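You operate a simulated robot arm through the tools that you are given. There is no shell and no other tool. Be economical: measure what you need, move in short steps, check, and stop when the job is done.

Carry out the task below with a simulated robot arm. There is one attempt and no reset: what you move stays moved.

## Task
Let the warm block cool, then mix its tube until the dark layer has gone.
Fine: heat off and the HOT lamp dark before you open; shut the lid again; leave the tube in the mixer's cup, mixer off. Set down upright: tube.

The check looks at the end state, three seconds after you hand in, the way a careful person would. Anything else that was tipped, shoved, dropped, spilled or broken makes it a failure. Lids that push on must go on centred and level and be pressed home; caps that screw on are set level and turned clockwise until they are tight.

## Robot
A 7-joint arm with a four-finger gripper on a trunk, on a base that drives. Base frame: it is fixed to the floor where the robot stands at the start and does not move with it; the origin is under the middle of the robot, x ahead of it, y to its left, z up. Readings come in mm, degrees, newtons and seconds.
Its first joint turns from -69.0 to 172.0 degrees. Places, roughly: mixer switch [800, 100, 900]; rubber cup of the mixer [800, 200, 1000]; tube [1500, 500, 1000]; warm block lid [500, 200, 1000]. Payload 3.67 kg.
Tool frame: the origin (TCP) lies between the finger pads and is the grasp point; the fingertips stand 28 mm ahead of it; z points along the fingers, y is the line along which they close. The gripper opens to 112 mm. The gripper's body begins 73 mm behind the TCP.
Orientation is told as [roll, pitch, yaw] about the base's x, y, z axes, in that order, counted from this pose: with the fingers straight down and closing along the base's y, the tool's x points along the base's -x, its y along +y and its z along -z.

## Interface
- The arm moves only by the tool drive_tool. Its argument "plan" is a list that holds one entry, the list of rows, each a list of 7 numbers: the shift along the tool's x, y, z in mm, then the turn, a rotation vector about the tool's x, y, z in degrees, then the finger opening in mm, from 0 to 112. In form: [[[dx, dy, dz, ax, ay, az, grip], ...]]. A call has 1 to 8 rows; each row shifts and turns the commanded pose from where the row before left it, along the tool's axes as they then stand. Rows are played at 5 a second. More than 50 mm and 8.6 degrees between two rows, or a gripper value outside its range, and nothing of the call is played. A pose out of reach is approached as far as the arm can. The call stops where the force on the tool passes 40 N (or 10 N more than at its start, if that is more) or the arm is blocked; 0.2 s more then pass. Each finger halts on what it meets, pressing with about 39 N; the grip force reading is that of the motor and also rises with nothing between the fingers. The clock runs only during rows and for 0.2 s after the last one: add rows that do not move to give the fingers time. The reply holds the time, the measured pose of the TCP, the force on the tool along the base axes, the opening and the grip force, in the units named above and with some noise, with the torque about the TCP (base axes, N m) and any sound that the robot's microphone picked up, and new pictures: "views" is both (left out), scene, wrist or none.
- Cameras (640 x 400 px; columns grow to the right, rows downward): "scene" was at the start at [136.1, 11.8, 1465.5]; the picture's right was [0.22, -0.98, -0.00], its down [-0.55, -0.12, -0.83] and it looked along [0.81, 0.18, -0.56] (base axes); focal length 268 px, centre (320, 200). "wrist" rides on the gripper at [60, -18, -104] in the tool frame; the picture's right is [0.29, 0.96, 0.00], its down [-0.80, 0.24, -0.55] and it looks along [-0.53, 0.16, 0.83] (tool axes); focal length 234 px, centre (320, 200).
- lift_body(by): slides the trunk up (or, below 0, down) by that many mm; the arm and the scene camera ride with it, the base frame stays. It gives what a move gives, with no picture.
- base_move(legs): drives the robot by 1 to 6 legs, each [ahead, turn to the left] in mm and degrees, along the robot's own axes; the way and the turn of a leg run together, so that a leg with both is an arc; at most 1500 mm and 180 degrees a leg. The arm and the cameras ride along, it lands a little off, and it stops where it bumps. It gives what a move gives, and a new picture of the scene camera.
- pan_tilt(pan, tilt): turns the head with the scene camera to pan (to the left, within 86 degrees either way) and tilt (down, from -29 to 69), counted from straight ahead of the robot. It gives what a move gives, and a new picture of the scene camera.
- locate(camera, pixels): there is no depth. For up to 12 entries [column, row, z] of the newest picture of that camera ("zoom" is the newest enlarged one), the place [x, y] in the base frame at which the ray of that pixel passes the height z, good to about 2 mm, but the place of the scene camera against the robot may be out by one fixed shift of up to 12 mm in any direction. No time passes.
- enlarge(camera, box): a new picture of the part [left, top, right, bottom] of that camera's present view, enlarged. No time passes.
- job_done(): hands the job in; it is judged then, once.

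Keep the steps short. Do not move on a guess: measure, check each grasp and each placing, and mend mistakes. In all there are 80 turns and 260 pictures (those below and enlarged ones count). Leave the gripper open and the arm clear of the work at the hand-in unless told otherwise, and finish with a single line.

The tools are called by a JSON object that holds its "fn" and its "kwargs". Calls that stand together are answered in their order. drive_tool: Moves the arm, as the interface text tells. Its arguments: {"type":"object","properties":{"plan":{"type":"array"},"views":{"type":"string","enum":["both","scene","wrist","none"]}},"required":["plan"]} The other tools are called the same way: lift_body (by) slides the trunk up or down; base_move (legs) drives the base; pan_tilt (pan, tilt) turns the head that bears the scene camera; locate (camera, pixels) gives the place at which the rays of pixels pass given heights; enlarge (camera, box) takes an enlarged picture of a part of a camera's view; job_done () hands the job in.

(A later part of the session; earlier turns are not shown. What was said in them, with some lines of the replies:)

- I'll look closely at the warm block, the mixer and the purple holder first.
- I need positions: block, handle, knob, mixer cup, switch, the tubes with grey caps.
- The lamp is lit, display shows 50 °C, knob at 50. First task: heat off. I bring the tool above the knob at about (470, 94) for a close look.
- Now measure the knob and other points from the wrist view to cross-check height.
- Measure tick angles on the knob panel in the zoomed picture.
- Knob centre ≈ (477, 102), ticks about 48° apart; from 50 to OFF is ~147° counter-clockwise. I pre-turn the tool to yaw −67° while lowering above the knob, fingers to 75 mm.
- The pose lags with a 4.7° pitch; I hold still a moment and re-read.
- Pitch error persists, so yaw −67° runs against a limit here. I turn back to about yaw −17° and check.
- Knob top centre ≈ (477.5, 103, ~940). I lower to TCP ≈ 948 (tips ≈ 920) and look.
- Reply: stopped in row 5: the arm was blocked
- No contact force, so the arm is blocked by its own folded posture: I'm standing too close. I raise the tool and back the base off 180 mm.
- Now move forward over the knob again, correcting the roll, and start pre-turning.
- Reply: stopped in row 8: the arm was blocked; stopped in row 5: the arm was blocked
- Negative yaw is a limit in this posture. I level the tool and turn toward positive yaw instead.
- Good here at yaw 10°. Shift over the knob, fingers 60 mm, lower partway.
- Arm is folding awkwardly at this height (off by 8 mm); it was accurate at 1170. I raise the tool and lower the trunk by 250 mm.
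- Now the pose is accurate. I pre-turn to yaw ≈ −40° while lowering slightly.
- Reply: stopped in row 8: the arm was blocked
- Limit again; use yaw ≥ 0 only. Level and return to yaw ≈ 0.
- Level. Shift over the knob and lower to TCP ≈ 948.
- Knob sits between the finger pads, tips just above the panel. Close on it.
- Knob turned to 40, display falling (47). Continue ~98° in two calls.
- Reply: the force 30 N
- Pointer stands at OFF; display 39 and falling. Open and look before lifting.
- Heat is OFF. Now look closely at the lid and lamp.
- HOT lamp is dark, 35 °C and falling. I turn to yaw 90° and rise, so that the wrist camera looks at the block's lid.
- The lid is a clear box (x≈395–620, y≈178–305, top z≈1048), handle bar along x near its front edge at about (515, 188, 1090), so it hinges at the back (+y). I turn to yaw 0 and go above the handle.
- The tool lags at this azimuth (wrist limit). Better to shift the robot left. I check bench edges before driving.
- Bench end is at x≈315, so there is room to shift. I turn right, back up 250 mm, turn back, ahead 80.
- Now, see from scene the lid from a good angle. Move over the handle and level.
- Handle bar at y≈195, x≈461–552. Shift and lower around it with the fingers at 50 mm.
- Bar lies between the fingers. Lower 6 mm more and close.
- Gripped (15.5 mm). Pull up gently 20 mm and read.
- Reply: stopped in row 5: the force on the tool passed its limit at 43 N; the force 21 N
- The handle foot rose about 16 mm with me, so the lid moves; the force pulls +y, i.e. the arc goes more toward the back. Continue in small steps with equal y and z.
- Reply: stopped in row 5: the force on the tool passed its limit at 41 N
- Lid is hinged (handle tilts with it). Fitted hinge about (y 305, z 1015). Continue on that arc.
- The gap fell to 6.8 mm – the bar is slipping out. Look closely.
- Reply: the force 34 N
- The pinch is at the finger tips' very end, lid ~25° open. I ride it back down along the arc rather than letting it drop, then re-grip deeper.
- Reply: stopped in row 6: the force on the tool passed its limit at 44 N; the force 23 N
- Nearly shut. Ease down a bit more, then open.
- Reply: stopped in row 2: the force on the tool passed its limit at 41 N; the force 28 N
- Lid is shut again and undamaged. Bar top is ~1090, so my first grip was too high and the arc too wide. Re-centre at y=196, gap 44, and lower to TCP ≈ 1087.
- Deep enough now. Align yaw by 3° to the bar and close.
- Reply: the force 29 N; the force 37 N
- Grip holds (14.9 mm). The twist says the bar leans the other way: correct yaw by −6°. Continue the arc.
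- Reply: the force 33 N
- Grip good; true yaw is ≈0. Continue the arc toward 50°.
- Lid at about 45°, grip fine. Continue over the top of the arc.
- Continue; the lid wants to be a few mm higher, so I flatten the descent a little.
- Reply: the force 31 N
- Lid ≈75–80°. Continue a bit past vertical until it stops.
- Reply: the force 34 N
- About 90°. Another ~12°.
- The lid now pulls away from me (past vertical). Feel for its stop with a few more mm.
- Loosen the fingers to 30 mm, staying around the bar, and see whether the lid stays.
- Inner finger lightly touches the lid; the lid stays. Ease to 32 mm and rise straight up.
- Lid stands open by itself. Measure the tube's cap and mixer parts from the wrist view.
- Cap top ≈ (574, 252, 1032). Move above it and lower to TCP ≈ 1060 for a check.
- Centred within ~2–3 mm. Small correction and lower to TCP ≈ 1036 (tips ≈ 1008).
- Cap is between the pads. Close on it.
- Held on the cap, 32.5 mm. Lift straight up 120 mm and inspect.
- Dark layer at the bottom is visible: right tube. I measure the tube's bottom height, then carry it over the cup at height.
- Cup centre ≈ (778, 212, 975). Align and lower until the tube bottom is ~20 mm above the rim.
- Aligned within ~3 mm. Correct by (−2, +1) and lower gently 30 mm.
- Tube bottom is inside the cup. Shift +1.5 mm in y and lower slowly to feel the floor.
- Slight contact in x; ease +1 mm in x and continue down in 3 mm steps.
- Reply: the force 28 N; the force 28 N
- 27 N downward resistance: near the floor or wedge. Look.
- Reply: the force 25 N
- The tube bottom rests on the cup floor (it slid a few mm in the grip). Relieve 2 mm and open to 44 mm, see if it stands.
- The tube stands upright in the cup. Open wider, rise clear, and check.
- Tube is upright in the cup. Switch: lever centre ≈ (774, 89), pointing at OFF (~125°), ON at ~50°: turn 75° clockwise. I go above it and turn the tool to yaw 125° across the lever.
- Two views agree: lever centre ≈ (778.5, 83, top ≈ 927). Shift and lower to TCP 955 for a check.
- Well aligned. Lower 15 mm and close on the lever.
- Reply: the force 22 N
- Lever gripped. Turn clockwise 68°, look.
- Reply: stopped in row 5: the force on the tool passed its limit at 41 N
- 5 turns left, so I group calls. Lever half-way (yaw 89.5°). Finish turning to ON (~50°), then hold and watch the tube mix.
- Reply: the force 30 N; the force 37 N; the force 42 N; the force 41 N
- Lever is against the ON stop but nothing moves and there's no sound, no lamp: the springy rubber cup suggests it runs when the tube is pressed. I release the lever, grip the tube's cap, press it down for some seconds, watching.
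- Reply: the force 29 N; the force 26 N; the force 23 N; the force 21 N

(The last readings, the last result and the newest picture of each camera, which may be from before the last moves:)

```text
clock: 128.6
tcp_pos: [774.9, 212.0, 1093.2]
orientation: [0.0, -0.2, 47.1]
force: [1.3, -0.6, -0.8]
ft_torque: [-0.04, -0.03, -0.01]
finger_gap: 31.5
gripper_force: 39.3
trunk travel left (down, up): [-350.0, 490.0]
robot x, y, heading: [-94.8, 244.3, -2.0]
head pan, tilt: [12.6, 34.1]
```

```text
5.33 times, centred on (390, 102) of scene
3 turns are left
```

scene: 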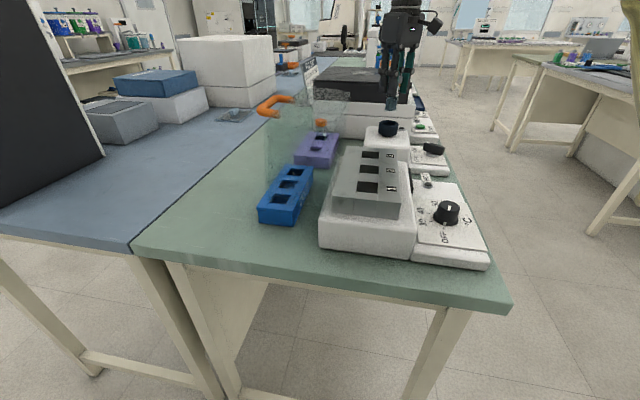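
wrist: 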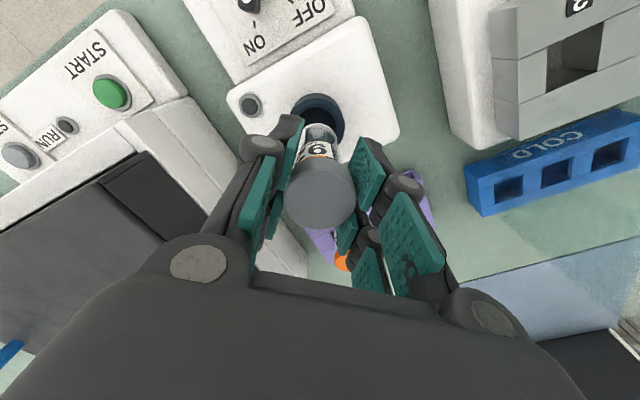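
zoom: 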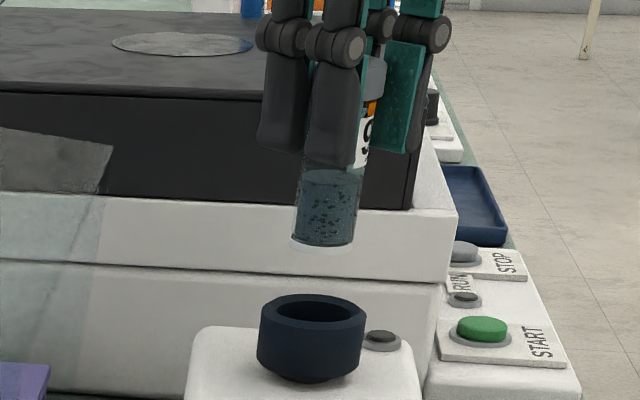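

Pressing lit the mixer's lamp, and the liquid is now uniform – the dark layer is gone. Next: set the tube back in the cup, release, turn the lever back to OFF by retracing, then go above the lid's handle.

{"fn": "drive_tool", "kwargs": {"plan": [[[0, 0, 15, 0, 0, 0, 15], [0, 0, 15, 0, 0, 0, 15], [0, 0, 10, 0, 0, 0, 15], [0, 0, 6, 0, 0, 0, 15], [0, 0, 5, 0, 0, 0, 15], [0, 0, 0, 0, 0, 0, 15], [0, 0, 0, 0, 0, 0, 36], [0, 0, 0, 0, 0, 0, 46]]], "views": "none"}}

{"fn": "drive_tool", "kwargs": {"plan": [[[0, 0, 0, 0, 0, 0, 62], [0, 0, 0, 0, 0, 0, 62], [0, 0, -30, 0, 0, 0, 62], [0, 0, -40, 0, 0, 0, 62], [0, 0, -30, 0, 0, 0, 62], [0, 0, 0, 0, 0, 0, 62]]], "views": "scene"}}

{"fn": "enlarge", "kwargs": {"camera": "scene", "box": [365, 85, 415, 150]}}

{"fn": "drive_tool", "kwargs": {"plan": [[[31, -29.8, 0, 0, 0, 0, 56], [31, -29.8, 0, 0, 0, 0, 56], [31, -29.8, 0, 0, 0, 0, 56], [0, 0, 40, 0, 0, -4, 56], [0, 0, 40, 0, 0, 0, 56], [0, 0, 40, 0, 0, 0, 56], [0, 0, 40, 0, 0, 0, 56], [0, 0, 0, 0, 0, 0, 56]]], "views": "none"}}

{"fn": "drive_tool", "kwargs": {"plan": [[[0, 0, 20, 0, 0, 0, 56], [0, 0, 20, 0, 0, 0, 56], [0, 0, 0, 0, 0, 0, 56], [0, 0, 0, 0, 0, 0, 30], [0, 0, 0, 0, 0, 0, 8], [0, 0, 0, 0, 0, 0, 8], [0, 0, 0, 0, 0, 0, 8]]], "views": "none"}}

{"fn": "drive_tool", "kwargs": {"plan": [[[0, 0, 0, 0, 0, -4.7, 8], [0, 0, 0, 0, 0, -4.7, 8], [0, 0, 0, 0, 0, -4.7, 8], [0, 0, 0, 0, 0, -4.7, 8]]], "views": "none"}}

{"fn": "drive_tool", "kwargs": {"plan": [[[0, 0, 0, 0, 0, -4.7, 8], [0, 0, 0, 0, 0, -4.7, 8], [0, 0, 0, 0, 0, -4.7, 8], [0, 0, 0, 0, 0, -4.7, 8]]], "views": "none"}}

{"fn": "drive_tool", "kwargs": {"plan": [[[0, 0, 0, 0, 0, -4.7, 8], [0, 0, 0, 0, 0, -4.7, 8], [0, 0, 0, 0, 0, -4.7, 8], [0, 0, 0, 0, 0, -4.7, 8]]], "views": "none"}}

{"fn": "drive_tool", "kwargs": {"plan": [[[0, 0, 0, 0, 0, -4.7, 8], [0, 0, 0, 0, 0, -4.7, 8], [0, 0, 0, 0, 0, -4.7, 8], [0, 0, 0, 0, 0, -4.7, 8]]], "views": "none"}}

{"fn": "drive_tool", "kwargs": {"plan": [[[0, 0, 0, 0, 0, -1.5, 8], [0, 0, 0, 0, 0, -1.5, 8], [0, 0, 0, 0, 0, 0, 8]]], "views": "none"}}

{"fn": "drive_tool", "kwargs": {"plan": [[[0, 0, 0, 0, 0, 0, 50], [0, 0, 0, 0, 0, 0, 56], [0, 0, -40, 0, 0, 0, 56], [0, 0, -40, 0, 0, 0, 56], [0, 0, -45, 0, 0, 0, 56], [0, 0, -45, 0, 0, 0, 56], [0, 0, -45, 0, 0, 0, 56], [0, 0, -35, 0, 0, 0, 44]]], "views": "scene"}}

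{"fn": "enlarge", "kwargs": {"camera": "scene", "box": [360, 80, 460, 180]}}

{"fn": "drive_tool", "kwargs": {"plan": [[[0, 0, 0, 0, 0, 8.4, 44], [0, 0, 0, 0, 0, 8.4, 44], [0, 0, 0, 0, 0, 8.4, 44], [0, 0, 0, 0, 0, 8.4, 44], [0, 0, 0, 0, 0, 8.4, 44], [0, 0, 0, 0, 0, 8.4, 44], [0, 0, 0, 0, 0, 8.4, 44], [0, 0, 0, 0, 0, 8.4, 44]]], "views": "none"}}

{"fn": "drive_tool", "kwargs": {"plan": [[[0, 0, 0, 0, 0, 8.2, 44], [0, 0, 0, 0, 0, 8.2, 44], [0, 0, 0, 0, 0, 8.2, 44], [0, 0, 0, 0, 0, 8.2, 44], [0, 0, 0, 0, 0, 8.2, 44], [0, 0, 0, 0, 0, 8.2, 44], [0, 0, 0, 0, 0, 8.2, 44], [0, 0, 0, 0, 0, 4.7, 44]]], "views": "none"}}

{"fn": "drive_tool", "kwargs": {"plan": [[[27.2, 35.7, 0, 0, 0, 0, 44], [27.2, 35.7, 0, 0, 0, 0, 44], [27.2, 35.7, 0, 0, 0, 0, 44], [27.2, 35.7, 0, 0, 0, 0, 44], [27.2, 35.7, 0, 0, 0, 0, 44]]], "views": "none"}}

{"fn": "drive_tool", "kwargs": {"plan": [[[27.2, 35.7, 0, 0, 0, 0, 44], [27.2, 35.7, 0, 0, 0, 0, 44], [27.2, 35.7, 0, 0, 0, 0, 44], [27.2, 35.7, 0, 0, 0, 0, 44], [27.2, 35.7, 0, 0, 0, 0, 44], [0, 0, 0, 0, 0, 0, 44], [0, 0, 0, 0, 0, 0, 44]]], "views": "both"}}

{"fn": "locate", "kwargs": {"camera": "wrist", "pixels": [[320, 100, 1080], [320, 120, 1080], [320, 140, 1080], [300, 120, 1080], [340, 120, 1080]]}}

```text
clock: 130.4
tcp_pos: [776.0, 212.8, 1042.5]
orientation: [-0.1, -0.1, 47.1]
force: [0.8, -0.1, 0.0]
ft_torque: [0.04, -0.01, 0.0]
finger_gap: 46.2
gripper_force: 0.0
trunk travel left (down, up): [-350.0, 490.0]
robot x, y, heading: [-86.1, 243.1, -1.6]
head pan, tilt: [12.6, 34.1]
```

```text
clock: 131.8
tcp_pos: [775.4, 212.8, 1143.8]
orientation: [0.0, -0.1, 47.0]
force: [0.5, -0.4, -0.3]
ft_torque: [0.0, 0.02, 0.0]
finger_gap: 62.2
gripper_force: 0.1
trunk travel left (down, up): [-350.0, 490.0]
robot x, y, heading: [-90.3, 244.0, -1.6]
head pan, tilt: [12.6, 34.1]
```

scene: 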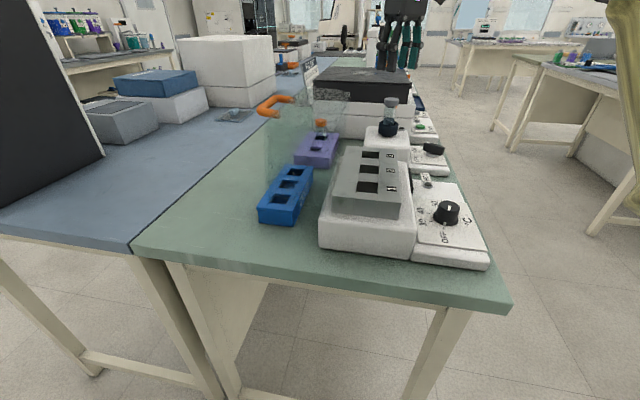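

```text
6.15 times, centred on (390, 118) of scene
```

zoom: 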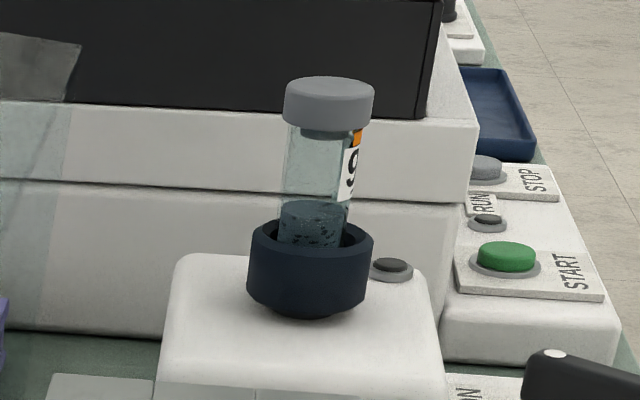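

```text
clock: 133.6
tcp_pos: [777.9, 83.3, 987.6]
orientation: [0.0, 0.0, 51.1]
force: [0.3, -0.3, 0.4]
ft_torque: [-0.01, 0.03, -0.01]
finger_gap: 55.7
gripper_force: 0.1
trunk travel left (down, up): [-350.0, 490.0]
robot x, y, heading: [-94.0, 243.9, -1.4]
head pan, tilt: [12.6, 34.1]
```

```text
clock: 135.2
tcp_pos: [778.0, 84.3, 945.7]
orientation: [0.0, -0.1, 51.2]
force: [-1.0, 0.4, -2.1]
ft_torque: [-0.06, 0.0, 2.32]
finger_gap: 18.1
gripper_force: 44.9
trunk travel left (down, up): [-350.0, 490.0]
robot x, y, heading: [-93.9, 248.5, -1.6]
head pan, tilt: [12.6, 34.1]
```

```text
clock: 136.2
tcp_pos: [778.0, 84.3, 944.8]
orientation: [0.0, -0.1, 69.9]
force: [5.5, -3.1, 2.4]
ft_torque: [0.17, -0.25, -0.03]
finger_gap: 15.9
gripper_force: 44.9
trunk travel left (down, up): [-350.0, 490.0]
robot x, y, heading: [-96.5, 240.3, -1.7]
head pan, tilt: [12.6, 34.1]
```

```text
clock: 137.2
tcp_pos: [778.7, 83.2, 944.0]
orientation: [-0.1, -0.1, 88.8]
force: [16.4, 1.5, 9.5]
ft_torque: [0.85, -0.32, -0.01]
finger_gap: 15.8
gripper_force: 44.9
trunk travel left (down, up): [-350.0, 490.0]
robot x, y, heading: [-91.7, 240.7, -1.6]
head pan, tilt: [12.6, 34.1]
```

```text
clock: 138.2
tcp_pos: [779.1, 83.9, 945.2]
orientation: [-0.3, 0.0, 107.5]
force: [14.4, 2.8, 16.3]
ft_torque: [0.62, -0.26, -0.01]
finger_gap: 15.8
gripper_force: 44.9
trunk travel left (down, up): [-350.0, 490.0]
robot x, y, heading: [-89.1, 243.4, -1.7]
head pan, tilt: [12.6, 34.1]
```

```text
clock: 139.2
tcp_pos: [777.9, 83.6, 944.2]
orientation: [-0.2, 0.0, 126.1]
force: [24.4, 3.2, 20.9]
ft_torque: [0.17, -0.56, -2.42]
finger_gap: 16.4
gripper_force: 44.7
trunk travel left (down, up): [-350.0, 490.0]
robot x, y, heading: [-92.3, 243.1, -1.7]
head pan, tilt: [12.6, 34.1]
```

```text
clock: 140.0
tcp_pos: [778.1, 84.9, 943.3]
orientation: [-0.2, 0.1, 129.3]
force: [28.5, 3.8, 24.9]
ft_torque: [-0.03, -0.84, -2.45]
finger_gap: 18.8
gripper_force: 44.9
trunk travel left (down, up): [-350.0, 490.0]
robot x, y, heading: [-92.4, 243.6, -1.7]
head pan, tilt: [12.6, 34.1]
```

```text
clock: 141.8
tcp_pos: [775.6, 82.7, 1194.3]
orientation: [-0.1, 0.0, 129.4]
force: [0.1, 0.4, -0.1]
ft_torque: [-0.02, -0.01, 0.02]
finger_gap: 44.3
gripper_force: 0.1
trunk travel left (down, up): [-350.0, 490.0]
robot x, y, heading: [-93.1, 242.7, -1.6]
head pan, tilt: [12.6, 34.1]
```

scene: 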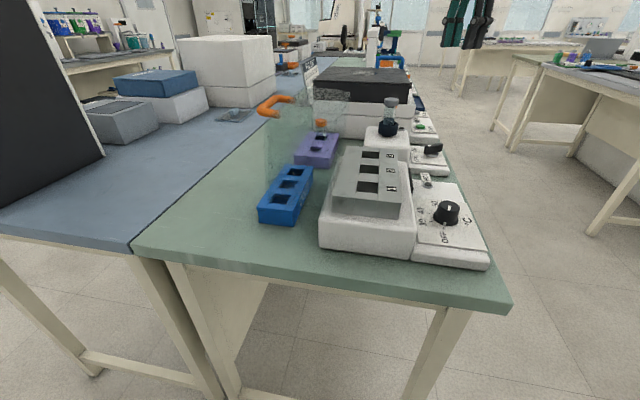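

```text
4.00 times, centred on (410, 130) of scene
```

zoom: 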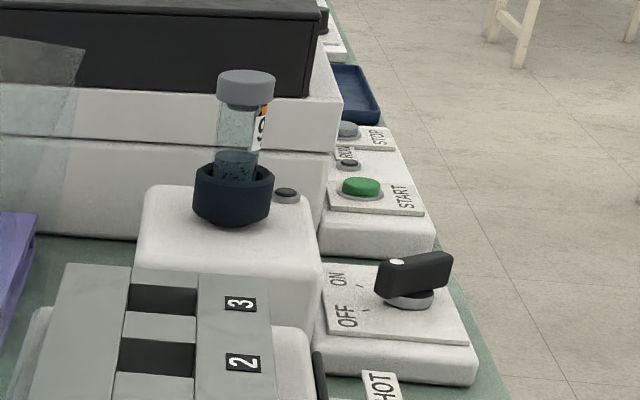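

```text
clock: 143.6
tcp_pos: [777.8, 83.4, 1194.7]
orientation: [-0.1, 0.0, 62.0]
force: [1.0, -0.3, -0.1]
ft_torque: [-0.01, -0.01, -0.05]
finger_gap: 43.8
gripper_force: 0.0
trunk travel left (down, up): [-350.0, 490.0]
robot x, y, heading: [-91.6, 235.8, -1.7]
head pan, tilt: [12.6, 34.1]
```

```text
clock: 145.4
tcp_pos: [777.1, 83.9, 1193.0]
orientation: [0.0, -0.2, -0.1]
force: [-0.7, 0.3, 0.2]
ft_torque: [0.02, -0.04, 0.03]
finger_gap: 44.2
gripper_force: 0.1
trunk travel left (down, up): [-350.0, 490.0]
robot x, y, heading: [-94.7, 243.8, -1.7]
head pan, tilt: [12.6, 34.1]
```

```text
clock: 146.6
tcp_pos: [644.0, 263.2, 1194.2]
orientation: [0.1, -0.1, 0.1]
force: [0.2, 0.2, 0.8]
ft_torque: [-0.04, 0.01, 0.01]
finger_gap: 44.1
gripper_force: 0.2
trunk travel left (down, up): [-350.0, 490.0]
robot x, y, heading: [-92.0, 241.1, -1.5]
head pan, tilt: [12.6, 34.1]
```

```text
clock: 148.2
tcp_pos: [512.3, 425.2, 1187.1]
orientation: [1.6, 1.6, -0.5]
force: [0.1, -1.3, 0.9]
ft_torque: [0.02, -0.06, -0.02]
finger_gap: 43.8
gripper_force: 0.1
trunk travel left (down, up): [-350.0, 490.0]
robot x, y, heading: [-93.3, 245.1, -1.5]
head pan, tilt: [12.6, 34.1]
```

scene: 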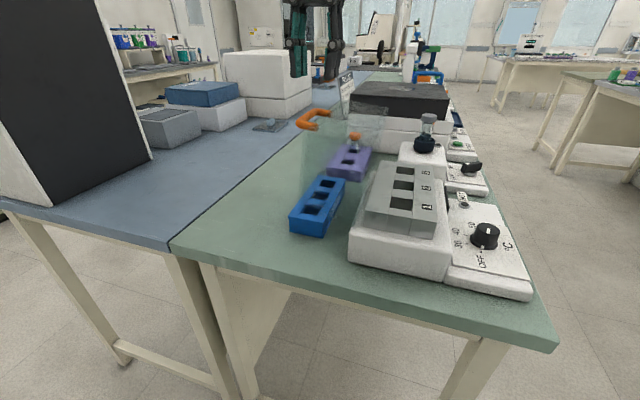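
wrist: 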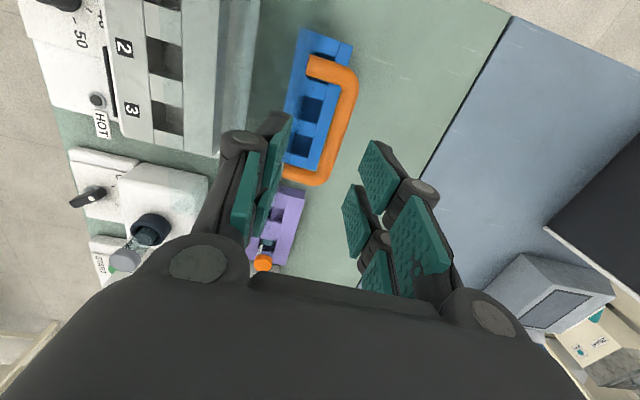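

```text
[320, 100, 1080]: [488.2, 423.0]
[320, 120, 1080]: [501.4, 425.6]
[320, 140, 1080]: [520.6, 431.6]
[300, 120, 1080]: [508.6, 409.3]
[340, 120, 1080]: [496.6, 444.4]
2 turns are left
```

Lever is back at OFF, tube upright in the cup and uniformly mixed. Now I lower around the handle bar, grip it, and bring the lid down along the same arc it opened on.

{"fn": "drive_tool", "kwargs": {"plan": [[[0, 0, 20, 0, 0, 0, 30], [0, 0, 30, 0, 0, 0, 30], [0, 0, 30, 0, 0, 0, 30], [0, 0, 20, 0, 0, 0, 30], [0, 0, 17, 0, 0, 0, 30], [0, 0, 0, 0, 0, 0, 30], [0, 0, 0, 0, 0, 0, 30]]], "views": "none"}}

{"fn": "drive_tool", "kwargs": {"plan": [[[0, 0, 0, 0, 0, 0, 20], [0, 0, 0, 0, 0, 0, 8], [0, 0, 0, 0, 0, 0, 5], [0, 0, 0, 0, 0, 0, 5]]], "views": "scene"}}

{"fn": "drive_tool", "kwargs": {"plan": [[[0, -5.04, -7.13, 0, 0, 0, 5], [0, -5.45, -6.82, 0, 0, 0, 5], [0, -5.83, -6.5, 0, 0, 0, 5], [0, -6.2, -6.15, 0, 0, 0, 5]]], "views": "none"}}

{"fn": "drive_tool", "kwargs": {"plan": [[[0, -6.54, -5.78, 0, 0, 0, 5], [0, -6.87, -5.39, 0, 0, 0, 5], [0, -7.17, -4.98, 0, 0, 0, 5], [0, -7.45, -4.56, 0, 0, 0, 5]]], "views": "none"}}

{"fn": "drive_tool", "kwargs": {"plan": [[[0, -7.7, -4.12, 0, 0, 0, 5], [0, -7.92, -3.66, 0, 0, 0, 5], [0, -8.12, -3.2, 0, 0, 0, 5], [0, -8.3, -2.72, 0, 0, 0, 5]]], "views": "none"}}

{"fn": "drive_tool", "kwargs": {"plan": [[[0, -8.44, -2.24, 0, 0, 0, 5], [0, -8.55, -1.74, 0, 0, 0, 5], [0, -8.64, -1.24, 0, 0, 0, 5], [0, -8.7, -0.74, 0, 0, 0, 5]]], "views": "none"}}

{"fn": "drive_tool", "kwargs": {"plan": [[[0, -8.73, -0.23, 0, 0, 0, 5], [0, -8.73, 0.27, 0, 0, 0, 5], [0, -8.7, 0.78, 0, 0, 0, 5], [0, -8.64, 1.28, 0, 0, 0, 5]]], "views": "none"}}

{"fn": "drive_tool", "kwargs": {"plan": [[[0, -8.55, 1.78, 0, 0, 0, 5], [0, -8.43, 2.27, 0, 0, 0, 5], [0, -8.28, 2.76, 0, 0, 0, 5], [0, -8.11, 3.23, 0, 0, 0, 5]]], "views": "none"}}

{"fn": "drive_tool", "kwargs": {"plan": [[[0, -7.91, 3.7, 0, 0, 0, 5], [0, -7.68, 4.15, 0, 0, 0, 5], [0, -7.43, 4.59, 0, 0, 0, 5], [0, -7.15, 5.01, 0, 0, 0, 5]]], "views": "none"}}

{"fn": "drive_tool", "kwargs": {"plan": [[[0, -6.85, 5.42, 0, 0, 0, 5], [0, -6.52, 5.81, 0, 0, 0, 5], [0, -6.17, 6.17, 0, 0, 0, 5], [0, -5.8, 6.52, 0, 0, 0, 5]]], "views": "scene"}}

{"fn": "enlarge", "kwargs": {"camera": "scene", "box": [290, 60, 470, 220]}}

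{"fn": "drive_tool", "kwargs": {"plan": [[[0, 0, 2, 0, 0, 0, 5], [0, 0, 0, 0, 0, 0, 24], [0, 0, 0, 0, 0, 0, 44], [0, 0, 0, 0, 0, 0, 44], [0, 0, 0, 0, 0, 0, 44]]], "views": "none"}}

{"fn": "drive_tool", "kwargs": {"plan": [[[0, 0, -15, 0, 0, 0, 44], [0, 0, -25, 0, 0, 0, 44], [0, 0, -30, 0, 0, 0, 44], [0, 0, -40, 0, 0, 0, 44], [0, 0, -30, 0, 0, 0, 44], [0, 0, 0, 0, 0, 0, 60]]], "views": "both"}}

{"fn": "enlarge", "kwargs": {"camera": "scene", "box": [290, 70, 470, 250]}}

```text
clock: 149.8
tcp_pos: [509.5, 434.1, 1073.2]
orientation: [1.3, 1.2, -0.3]
force: [1.2, -2.9, 8.2]
ft_torque: [-0.05, -0.07, -0.03]
finger_gap: 46.9
gripper_force: 1.9
trunk travel left (down, up): [-350.0, 490.0]
robot x, y, heading: [-91.5, 242.4, -1.3]
head pan, tilt: [12.6, 34.1]
```

```text
clock: 150.8
tcp_pos: [510.1, 435.0, 1074.0]
orientation: [1.2, 1.1, -0.2]
force: [0.6, -1.7, 5.0]
ft_torque: [0.01, -0.06, -0.01]
finger_gap: 34.6
gripper_force: 14.0
trunk travel left (down, up): [-350.0, 490.0]
robot x, y, heading: [-91.9, 242.3, -1.5]
head pan, tilt: [12.6, 34.1]
```

scene: 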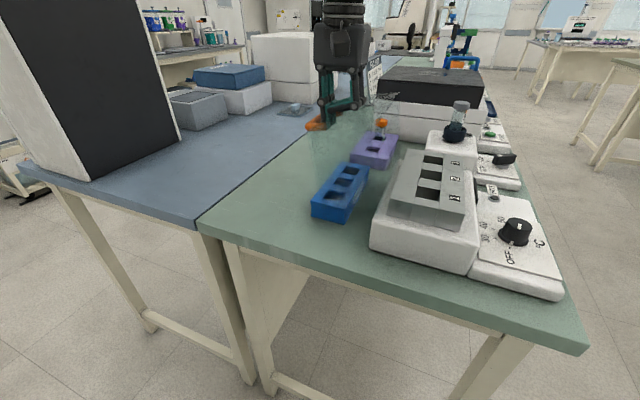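

```text
clock: 151.8
tcp_pos: [506.9, 414.9, 1100.0]
orientation: [0.6, 0.5, -0.1]
force: [-0.7, 0.1, 0.0]
ft_torque: [-0.02, -0.01, -0.04]
finger_gap: 34.5
gripper_force: 14.7
trunk travel left (down, up): [-350.0, 490.0]
robot x, y, heading: [-92.1, 241.4, -1.7]
head pan, tilt: [12.6, 34.1]
```

```text
clock: 152.8
tcp_pos: [504.3, 390.6, 1123.8]
orientation: [-0.1, -0.2, 0.1]
force: [-0.4, -0.2, -0.7]
ft_torque: [0.0, -0.04, -0.01]
finger_gap: 34.3
gripper_force: 14.2
trunk travel left (down, up): [-350.0, 490.0]
robot x, y, heading: [-94.4, 242.5, -1.4]
head pan, tilt: [12.6, 34.1]
```

```text
clock: 153.8
tcp_pos: [505.6, 356.8, 1136.4]
orientation: [0.1, -0.1, 0.1]
force: [0.2, 0.4, 2.6]
ft_torque: [0.07, 0.07, -0.01]
finger_gap: 32.9
gripper_force: 13.8
trunk travel left (down, up): [-350.0, 490.0]
robot x, y, heading: [-90.0, 239.7, -1.5]
head pan, tilt: [12.6, 34.1]
```

```text
clock: 154.8
tcp_pos: [505.5, 323.6, 1142.6]
orientation: [0.1, -0.1, 0.0]
force: [6.1, -1.2, 14.0]
ft_torque: [0.15, 0.15, -0.04]
finger_gap: 33.0
gripper_force: 44.8
trunk travel left (down, up): [-350.0, 490.0]
robot x, y, heading: [-93.8, 239.0, -1.7]
head pan, tilt: [12.6, 34.1]
```

```text
clock: 155.8
tcp_pos: [504.0, 288.2, 1141.7]
orientation: [0.0, 0.0, 0.0]
force: [4.2, -4.6, 17.6]
ft_torque: [0.04, 0.2, 0.08]
finger_gap: 32.7
gripper_force: 45.0
trunk travel left (down, up): [-350.0, 490.0]
robot x, y, heading: [-93.8, 244.2, -1.6]
head pan, tilt: [12.6, 34.1]
```

```text
clock: 156.8
tcp_pos: [504.1, 257.0, 1133.4]
orientation: [0.3, -0.5, -0.1]
force: [-7.3, -3.7, 14.5]
ft_torque: [0.41, 0.35, 0.01]
finger_gap: 32.9
gripper_force: 14.4
trunk travel left (down, up): [-350.0, 490.0]
robot x, y, heading: [-88.7, 239.3, -1.7]
head pan, tilt: [12.6, 34.1]
stopped in row 4: the force on the tool passed its limit at 42 N (the readings are from after the stop); the commanded pose is now the measured one
```

```text
clock: 157.4
tcp_pos: [505.3, 244.3, 1128.5]
orientation: [0.5, -0.7, -0.1]
force: [-6.2, -6.9, 19.1]
ft_torque: [0.36, 0.37, 0.06]
finger_gap: 32.9
gripper_force: 13.9
trunk travel left (down, up): [-350.0, 490.0]
robot x, y, heading: [-93.5, 243.3, -1.5]
head pan, tilt: [12.6, 34.1]
stopped in row 2: the force on the tool passed its limit at 43 N (the readings are from after the stop); the commanded pose is now the measured one
```

```text
clock: 157.9
tcp_pos: [505.3, 233.2, 1125.9]
orientation: [0.6, -1.1, -0.3]
force: [-5.6, -8.2, 17.3]
ft_torque: [0.39, 0.41, 0.13]
finger_gap: 33.1
gripper_force: 14.2
trunk travel left (down, up): [-350.0, 490.0]
robot x, y, heading: [-89.5, 239.5, -1.9]
head pan, tilt: [12.6, 34.1]
stopped in row 2: the force on the tool passed its limit at 45 N (the readings are from after the stop); the commanded pose is now the measured one
```

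scene: 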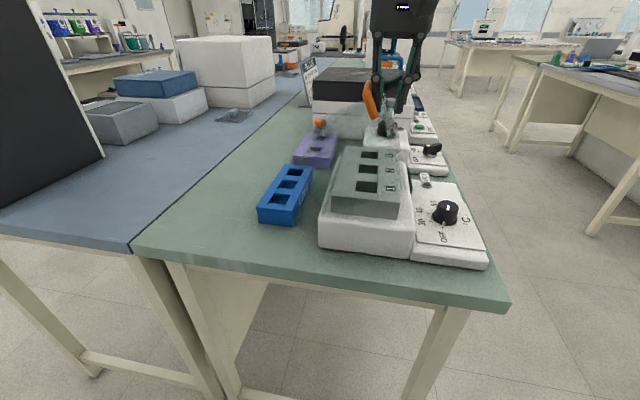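

```text
2.50 times, centred on (380, 140) of scene
```

zoom: 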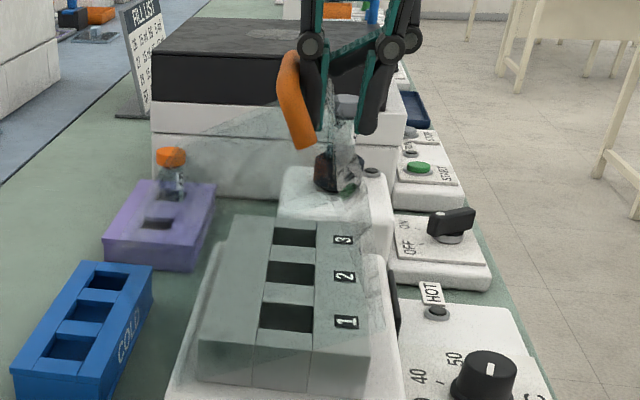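

```text
clock: 158.5
tcp_pos: [504.7, 231.6, 1128.1]
orientation: [0.7, -1.4, -0.4]
force: [-7.1, -12.8, 32.4]
ft_torque: [1.15, 0.65, 0.14]
finger_gap: 47.4
gripper_force: 0.0
trunk travel left (down, up): [-350.0, 490.0]
robot x, y, heading: [-93.9, 242.9, -1.7]
head pan, tilt: [12.6, 34.1]
stopped in row 3: the force on the tool passed its limit at 50 N (the readings are from after the stop); the commanded pose is now the measured one
```

```text
clock: 159.9
tcp_pos: [504.9, 231.5, 1266.2]
orientation: [0.6, -1.0, -0.4]
force: [0.1, 0.4, -0.8]
ft_torque: [-0.01, 0.02, -0.01]
finger_gap: 60.2
gripper_force: 0.0
trunk travel left (down, up): [-350.0, 490.0]
robot x, y, heading: [-92.6, 243.9, -1.8]
head pan, tilt: [12.6, 34.1]
```

scene: 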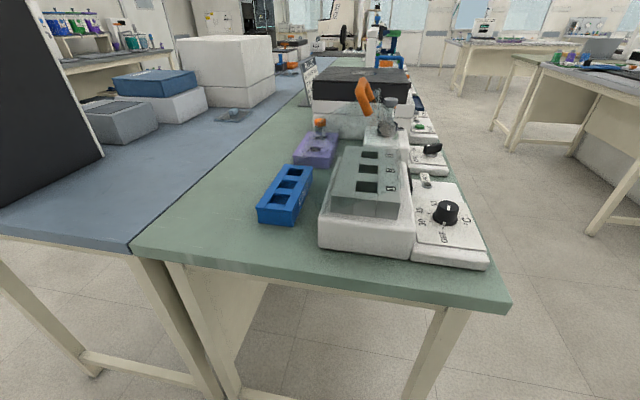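
wrist: 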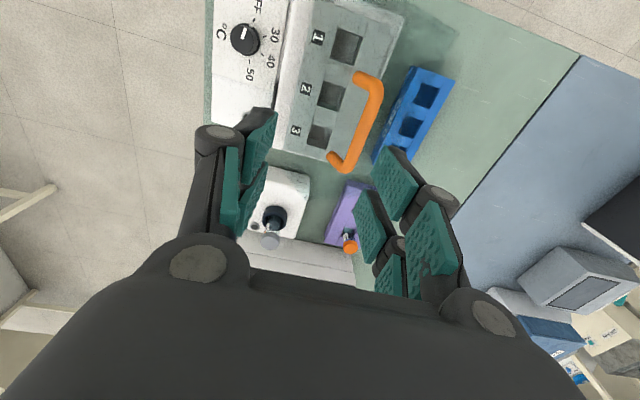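

```text
2.22 times, centred on (380, 160) of scene
1 turns are left
```

zoom: 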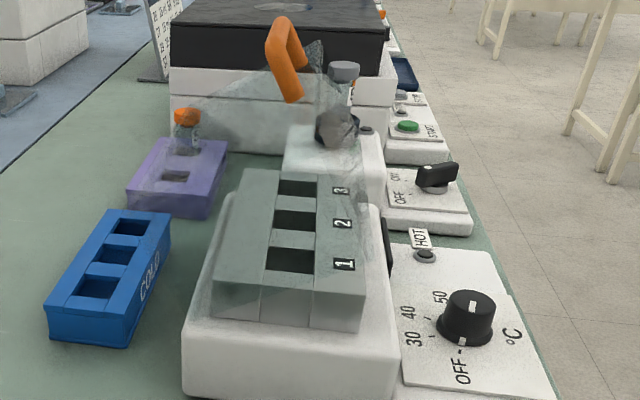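

One turn left. The lid stays half-open (~36°) by its hinge friction, bar at about (507, 277, 1135). I push it shut from behind with closed fingers along its arc, repeat the sweep, press the bar down from above, retreat with the gripper open, and hand in.

{"fn": "drive_tool", "kwargs": {"plan": [[[0, 0, 0, 0.6, 1.0, 0, 0], [0, 40, 0, 0, 0, 0, 0], [0, 40.5, 0, 0, 0, 0, 0], [0, 0, 40, 0, 0, 0, 0], [0, 0, 40, 0, 0, 0, 0], [0, 0, 25, 0, 0, 0, 0], [0, 0, 11, 0, 0, 0, 0], [0, 0, 0, 0, 0, 0, 0]]], "views": "none"}}

{"fn": "drive_tool", "kwargs": {"plan": [[[0, -9, 0.5, 0, 0, 0, 0], [0, -9, 0.5, 0, 0, 0, 0], [0, -9.3, 2.8, 0, 0, 0, 0], [0, -9.3, 2.8, 0, 0, 0, 0]]], "views": "none"}}

{"fn": "drive_tool", "kwargs": {"plan": [[[0, -7.73, 3.87, 0, 0, 0, 0], [0, -7.73, 3.87, 0, 0, 0, 0], [0, -7.73, 3.87, 0, 0, 0, 0]]], "views": "none"}}

{"fn": "drive_tool", "kwargs": {"plan": [[[0, -6.93, 5.2, 0, 0, 0, 0], [0, -6.93, 5.2, 0, 0, 0, 0], [0, -6.93, 5.2, 0, 0, 0, 0]]], "views": "none"}}

{"fn": "drive_tool", "kwargs": {"plan": [[[0, -5.3, 6.3, 0, 0, 0, 0], [0, -5.3, 6.3, 0, 0, 0, 0], [0, -5.3, 6.3, 0, 0, 0, 0]]], "views": "none"}}

{"fn": "drive_tool", "kwargs": {"plan": [[[0, 2, -30, 0, 0, 0, 0], [0, 0, -30, 0, 0, 0, 0], [0, 30, 0, 0, 0, 0, 0], [0, 27.5, 0, 0, 0, 0, 0], [0, 0, 25, 0, 0, 0, 0], [0, 0, 20, 0, 0, 0, 0], [0, 0, 0, 0, 0, 0, 0]]], "views": "none"}}

{"fn": "drive_tool", "kwargs": {"plan": [[[0, -9.8, 2.4, 0, 0, 0, 0], [0, -9.8, 2.4, 0, 0, 0, 0], [0, -9.8, 2.4, 0, 0, 0, 0], [0, -9.8, 2.4, 0, 0, 0, 0], [0, -9.8, 2.4, 0, 0, 0, 0], [0, -9.8, 2.4, 0, 0, 0, 0]]], "views": "none"}}

{"fn": "drive_tool", "kwargs": {"plan": [[[0, 2, -30, 0, 0, 0, 0], [0, 0, -33, 0, 0, 0, 0], [0, -16, 0, 0, 0, 0, 0], [0, 0, 20, 0, 0, 0, 0], [0, 0, 14, 0, 0, 0, 0], [0, 0, 6, 0, 0, 0, 0], [0, 0, 4, 0, 0, 0, 0], [0, 0, 3, 0, 0, 0, 0]]], "views": "none"}}

{"fn": "drive_tool", "kwargs": {"plan": [[[0, 0, -45, 0, 0, 0, 0], [0, 0, -45, 0, 0, 0, 0], [0, 0, -45, 0, 0, 0, 40], [0, 0, -30, 0, 0, 0, 60], [0, 0, 0, 0, 0, 0, 60], [0, 0, 0, 0, 0, 0, 60]]], "views": "scene"}}

{"fn": "enlarge", "kwargs": {"camera": "scene", "box": [290, 70, 470, 250]}}

{"fn": "job_done", "kwargs": {}}

```text
clock: 161.7
tcp_pos: [506.9, 309.7, 1148.7]
orientation: [0.0, 0.0, -0.5]
force: [0.3, -0.6, -0.5]
ft_torque: [0.0, -0.02, 0.01]
finger_gap: 0.0
gripper_force: 36.3
trunk travel left (down, up): [-350.0, 490.0]
robot x, y, heading: [-95.7, 242.7, -1.5]
head pan, tilt: [12.6, 34.1]
```

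```text
clock: 162.7
tcp_pos: [504.7, 274.9, 1142.2]
orientation: [0.0, 0.1, -0.4]
force: [-0.7, 0.6, 0.4]
ft_torque: [0.05, 0.02, -0.02]
finger_gap: 0.2
gripper_force: 35.3
trunk travel left (down, up): [-350.0, 490.0]
robot x, y, heading: [-91.6, 240.6, -1.9]
head pan, tilt: [12.6, 34.1]
```

```text
clock: 163.5
tcp_pos: [505.3, 253.0, 1129.5]
orientation: [0.0, 0.1, -0.3]
force: [0.9, -0.1, -0.7]
ft_torque: [0.04, 0.02, -0.03]
finger_gap: 0.1
gripper_force: 35.5
trunk travel left (down, up): [-350.0, 490.0]
robot x, y, heading: [-93.2, 242.3, -1.8]
head pan, tilt: [12.6, 34.1]
```

```text
clock: 164.3
tcp_pos: [506.2, 232.6, 1115.1]
orientation: [0.1, 0.0, -0.4]
force: [0.0, 0.2, 0.1]
ft_torque: [-0.02, 0.02, -0.01]
finger_gap: 0.1
gripper_force: 35.5
trunk travel left (down, up): [-350.0, 490.0]
robot x, y, heading: [-93.3, 240.5, -1.7]
head pan, tilt: [12.6, 34.1]
```

```text
clock: 165.1
tcp_pos: [505.8, 218.8, 1097.7]
orientation: [0.2, -0.3, -0.3]
force: [8.7, 14.7, 21.5]
ft_torque: [-0.21, -0.07, 0.08]
finger_gap: 0.0
gripper_force: 35.9
trunk travel left (down, up): [-350.0, 490.0]
robot x, y, heading: [-94.8, 241.7, -1.8]
head pan, tilt: [12.6, 34.1]
```

```text
clock: 166.7
tcp_pos: [507.9, 273.0, 1111.4]
orientation: [0.0, 0.1, -0.4]
force: [0.5, 0.5, -0.2]
ft_torque: [0.03, -0.03, 0.02]
finger_gap: 0.1
gripper_force: 35.1
trunk travel left (down, up): [-350.0, 490.0]
robot x, y, heading: [-91.8, 243.6, -1.8]
head pan, tilt: [12.6, 34.1]
```

```text
clock: 168.1
tcp_pos: [505.1, 219.2, 1096.5]
orientation: [0.0, -0.1, -0.3]
force: [1.6, 7.5, 3.6]
ft_torque: [-0.03, -0.03, 0.03]
finger_gap: 0.0
gripper_force: 35.4
trunk travel left (down, up): [-350.0, 490.0]
robot x, y, heading: [-92.6, 241.4, -1.5]
head pan, tilt: [12.6, 34.1]
```

```text
clock: 169.9
tcp_pos: [503.6, 203.0, 1119.1]
orientation: [0.2, -0.6, -0.4]
force: [-2.5, 0.7, 17.3]
ft_torque: [-0.1, 0.41, 0.02]
finger_gap: 0.0
gripper_force: 35.4
trunk travel left (down, up): [-350.0, 490.0]
robot x, y, heading: [-93.3, 244.2, -1.8]
head pan, tilt: [12.6, 34.1]
stopped in row 8: the force on the tool passed its limit at 46 N (the readings are from after the stop); the commanded pose is now the measured one
```

```text
clock: 171.3
tcp_pos: [500.9, 203.5, 1282.8]
orientation: [0.1, -0.5, -0.3]
force: [-0.2, -0.1, -1.3]
ft_torque: [-0.01, -0.03, 0.0]
finger_gap: 59.9
gripper_force: 0.1
trunk travel left (down, up): [-350.0, 490.0]
robot x, y, heading: [-90.5, 241.7, -1.7]
head pan, tilt: [12.6, 34.1]
```

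scene: 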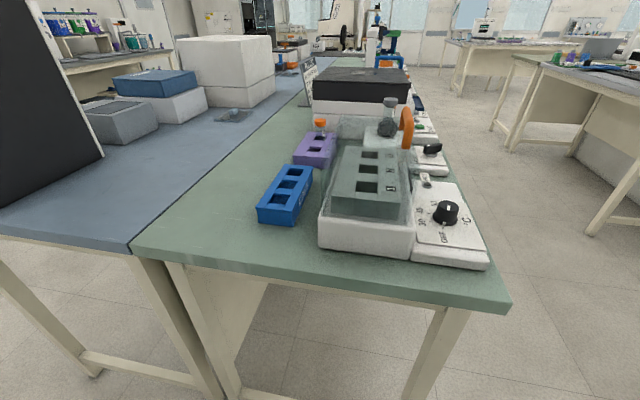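

```text
2.22 times, centred on (380, 160) of scene
```

zoom: 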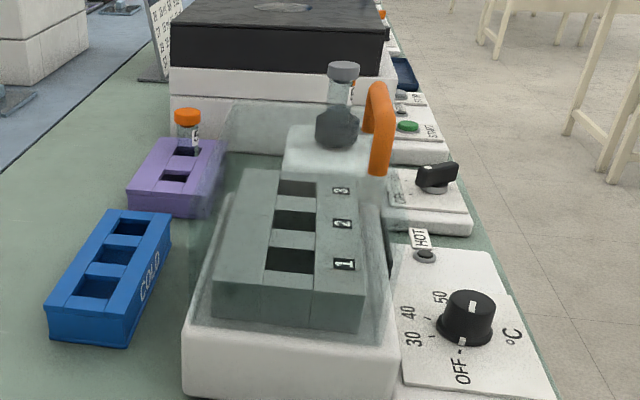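

```text
The job is handed in.
```

Handed in: the heat is off and the HOT lamp was dark before I opened, the tube is mixed with no dark layer and stands upright in the mixer's cup, the mixer is off, the lid is shut again (it slipped shut from slightly open once while I was opening it), and the gripper is open and clear.
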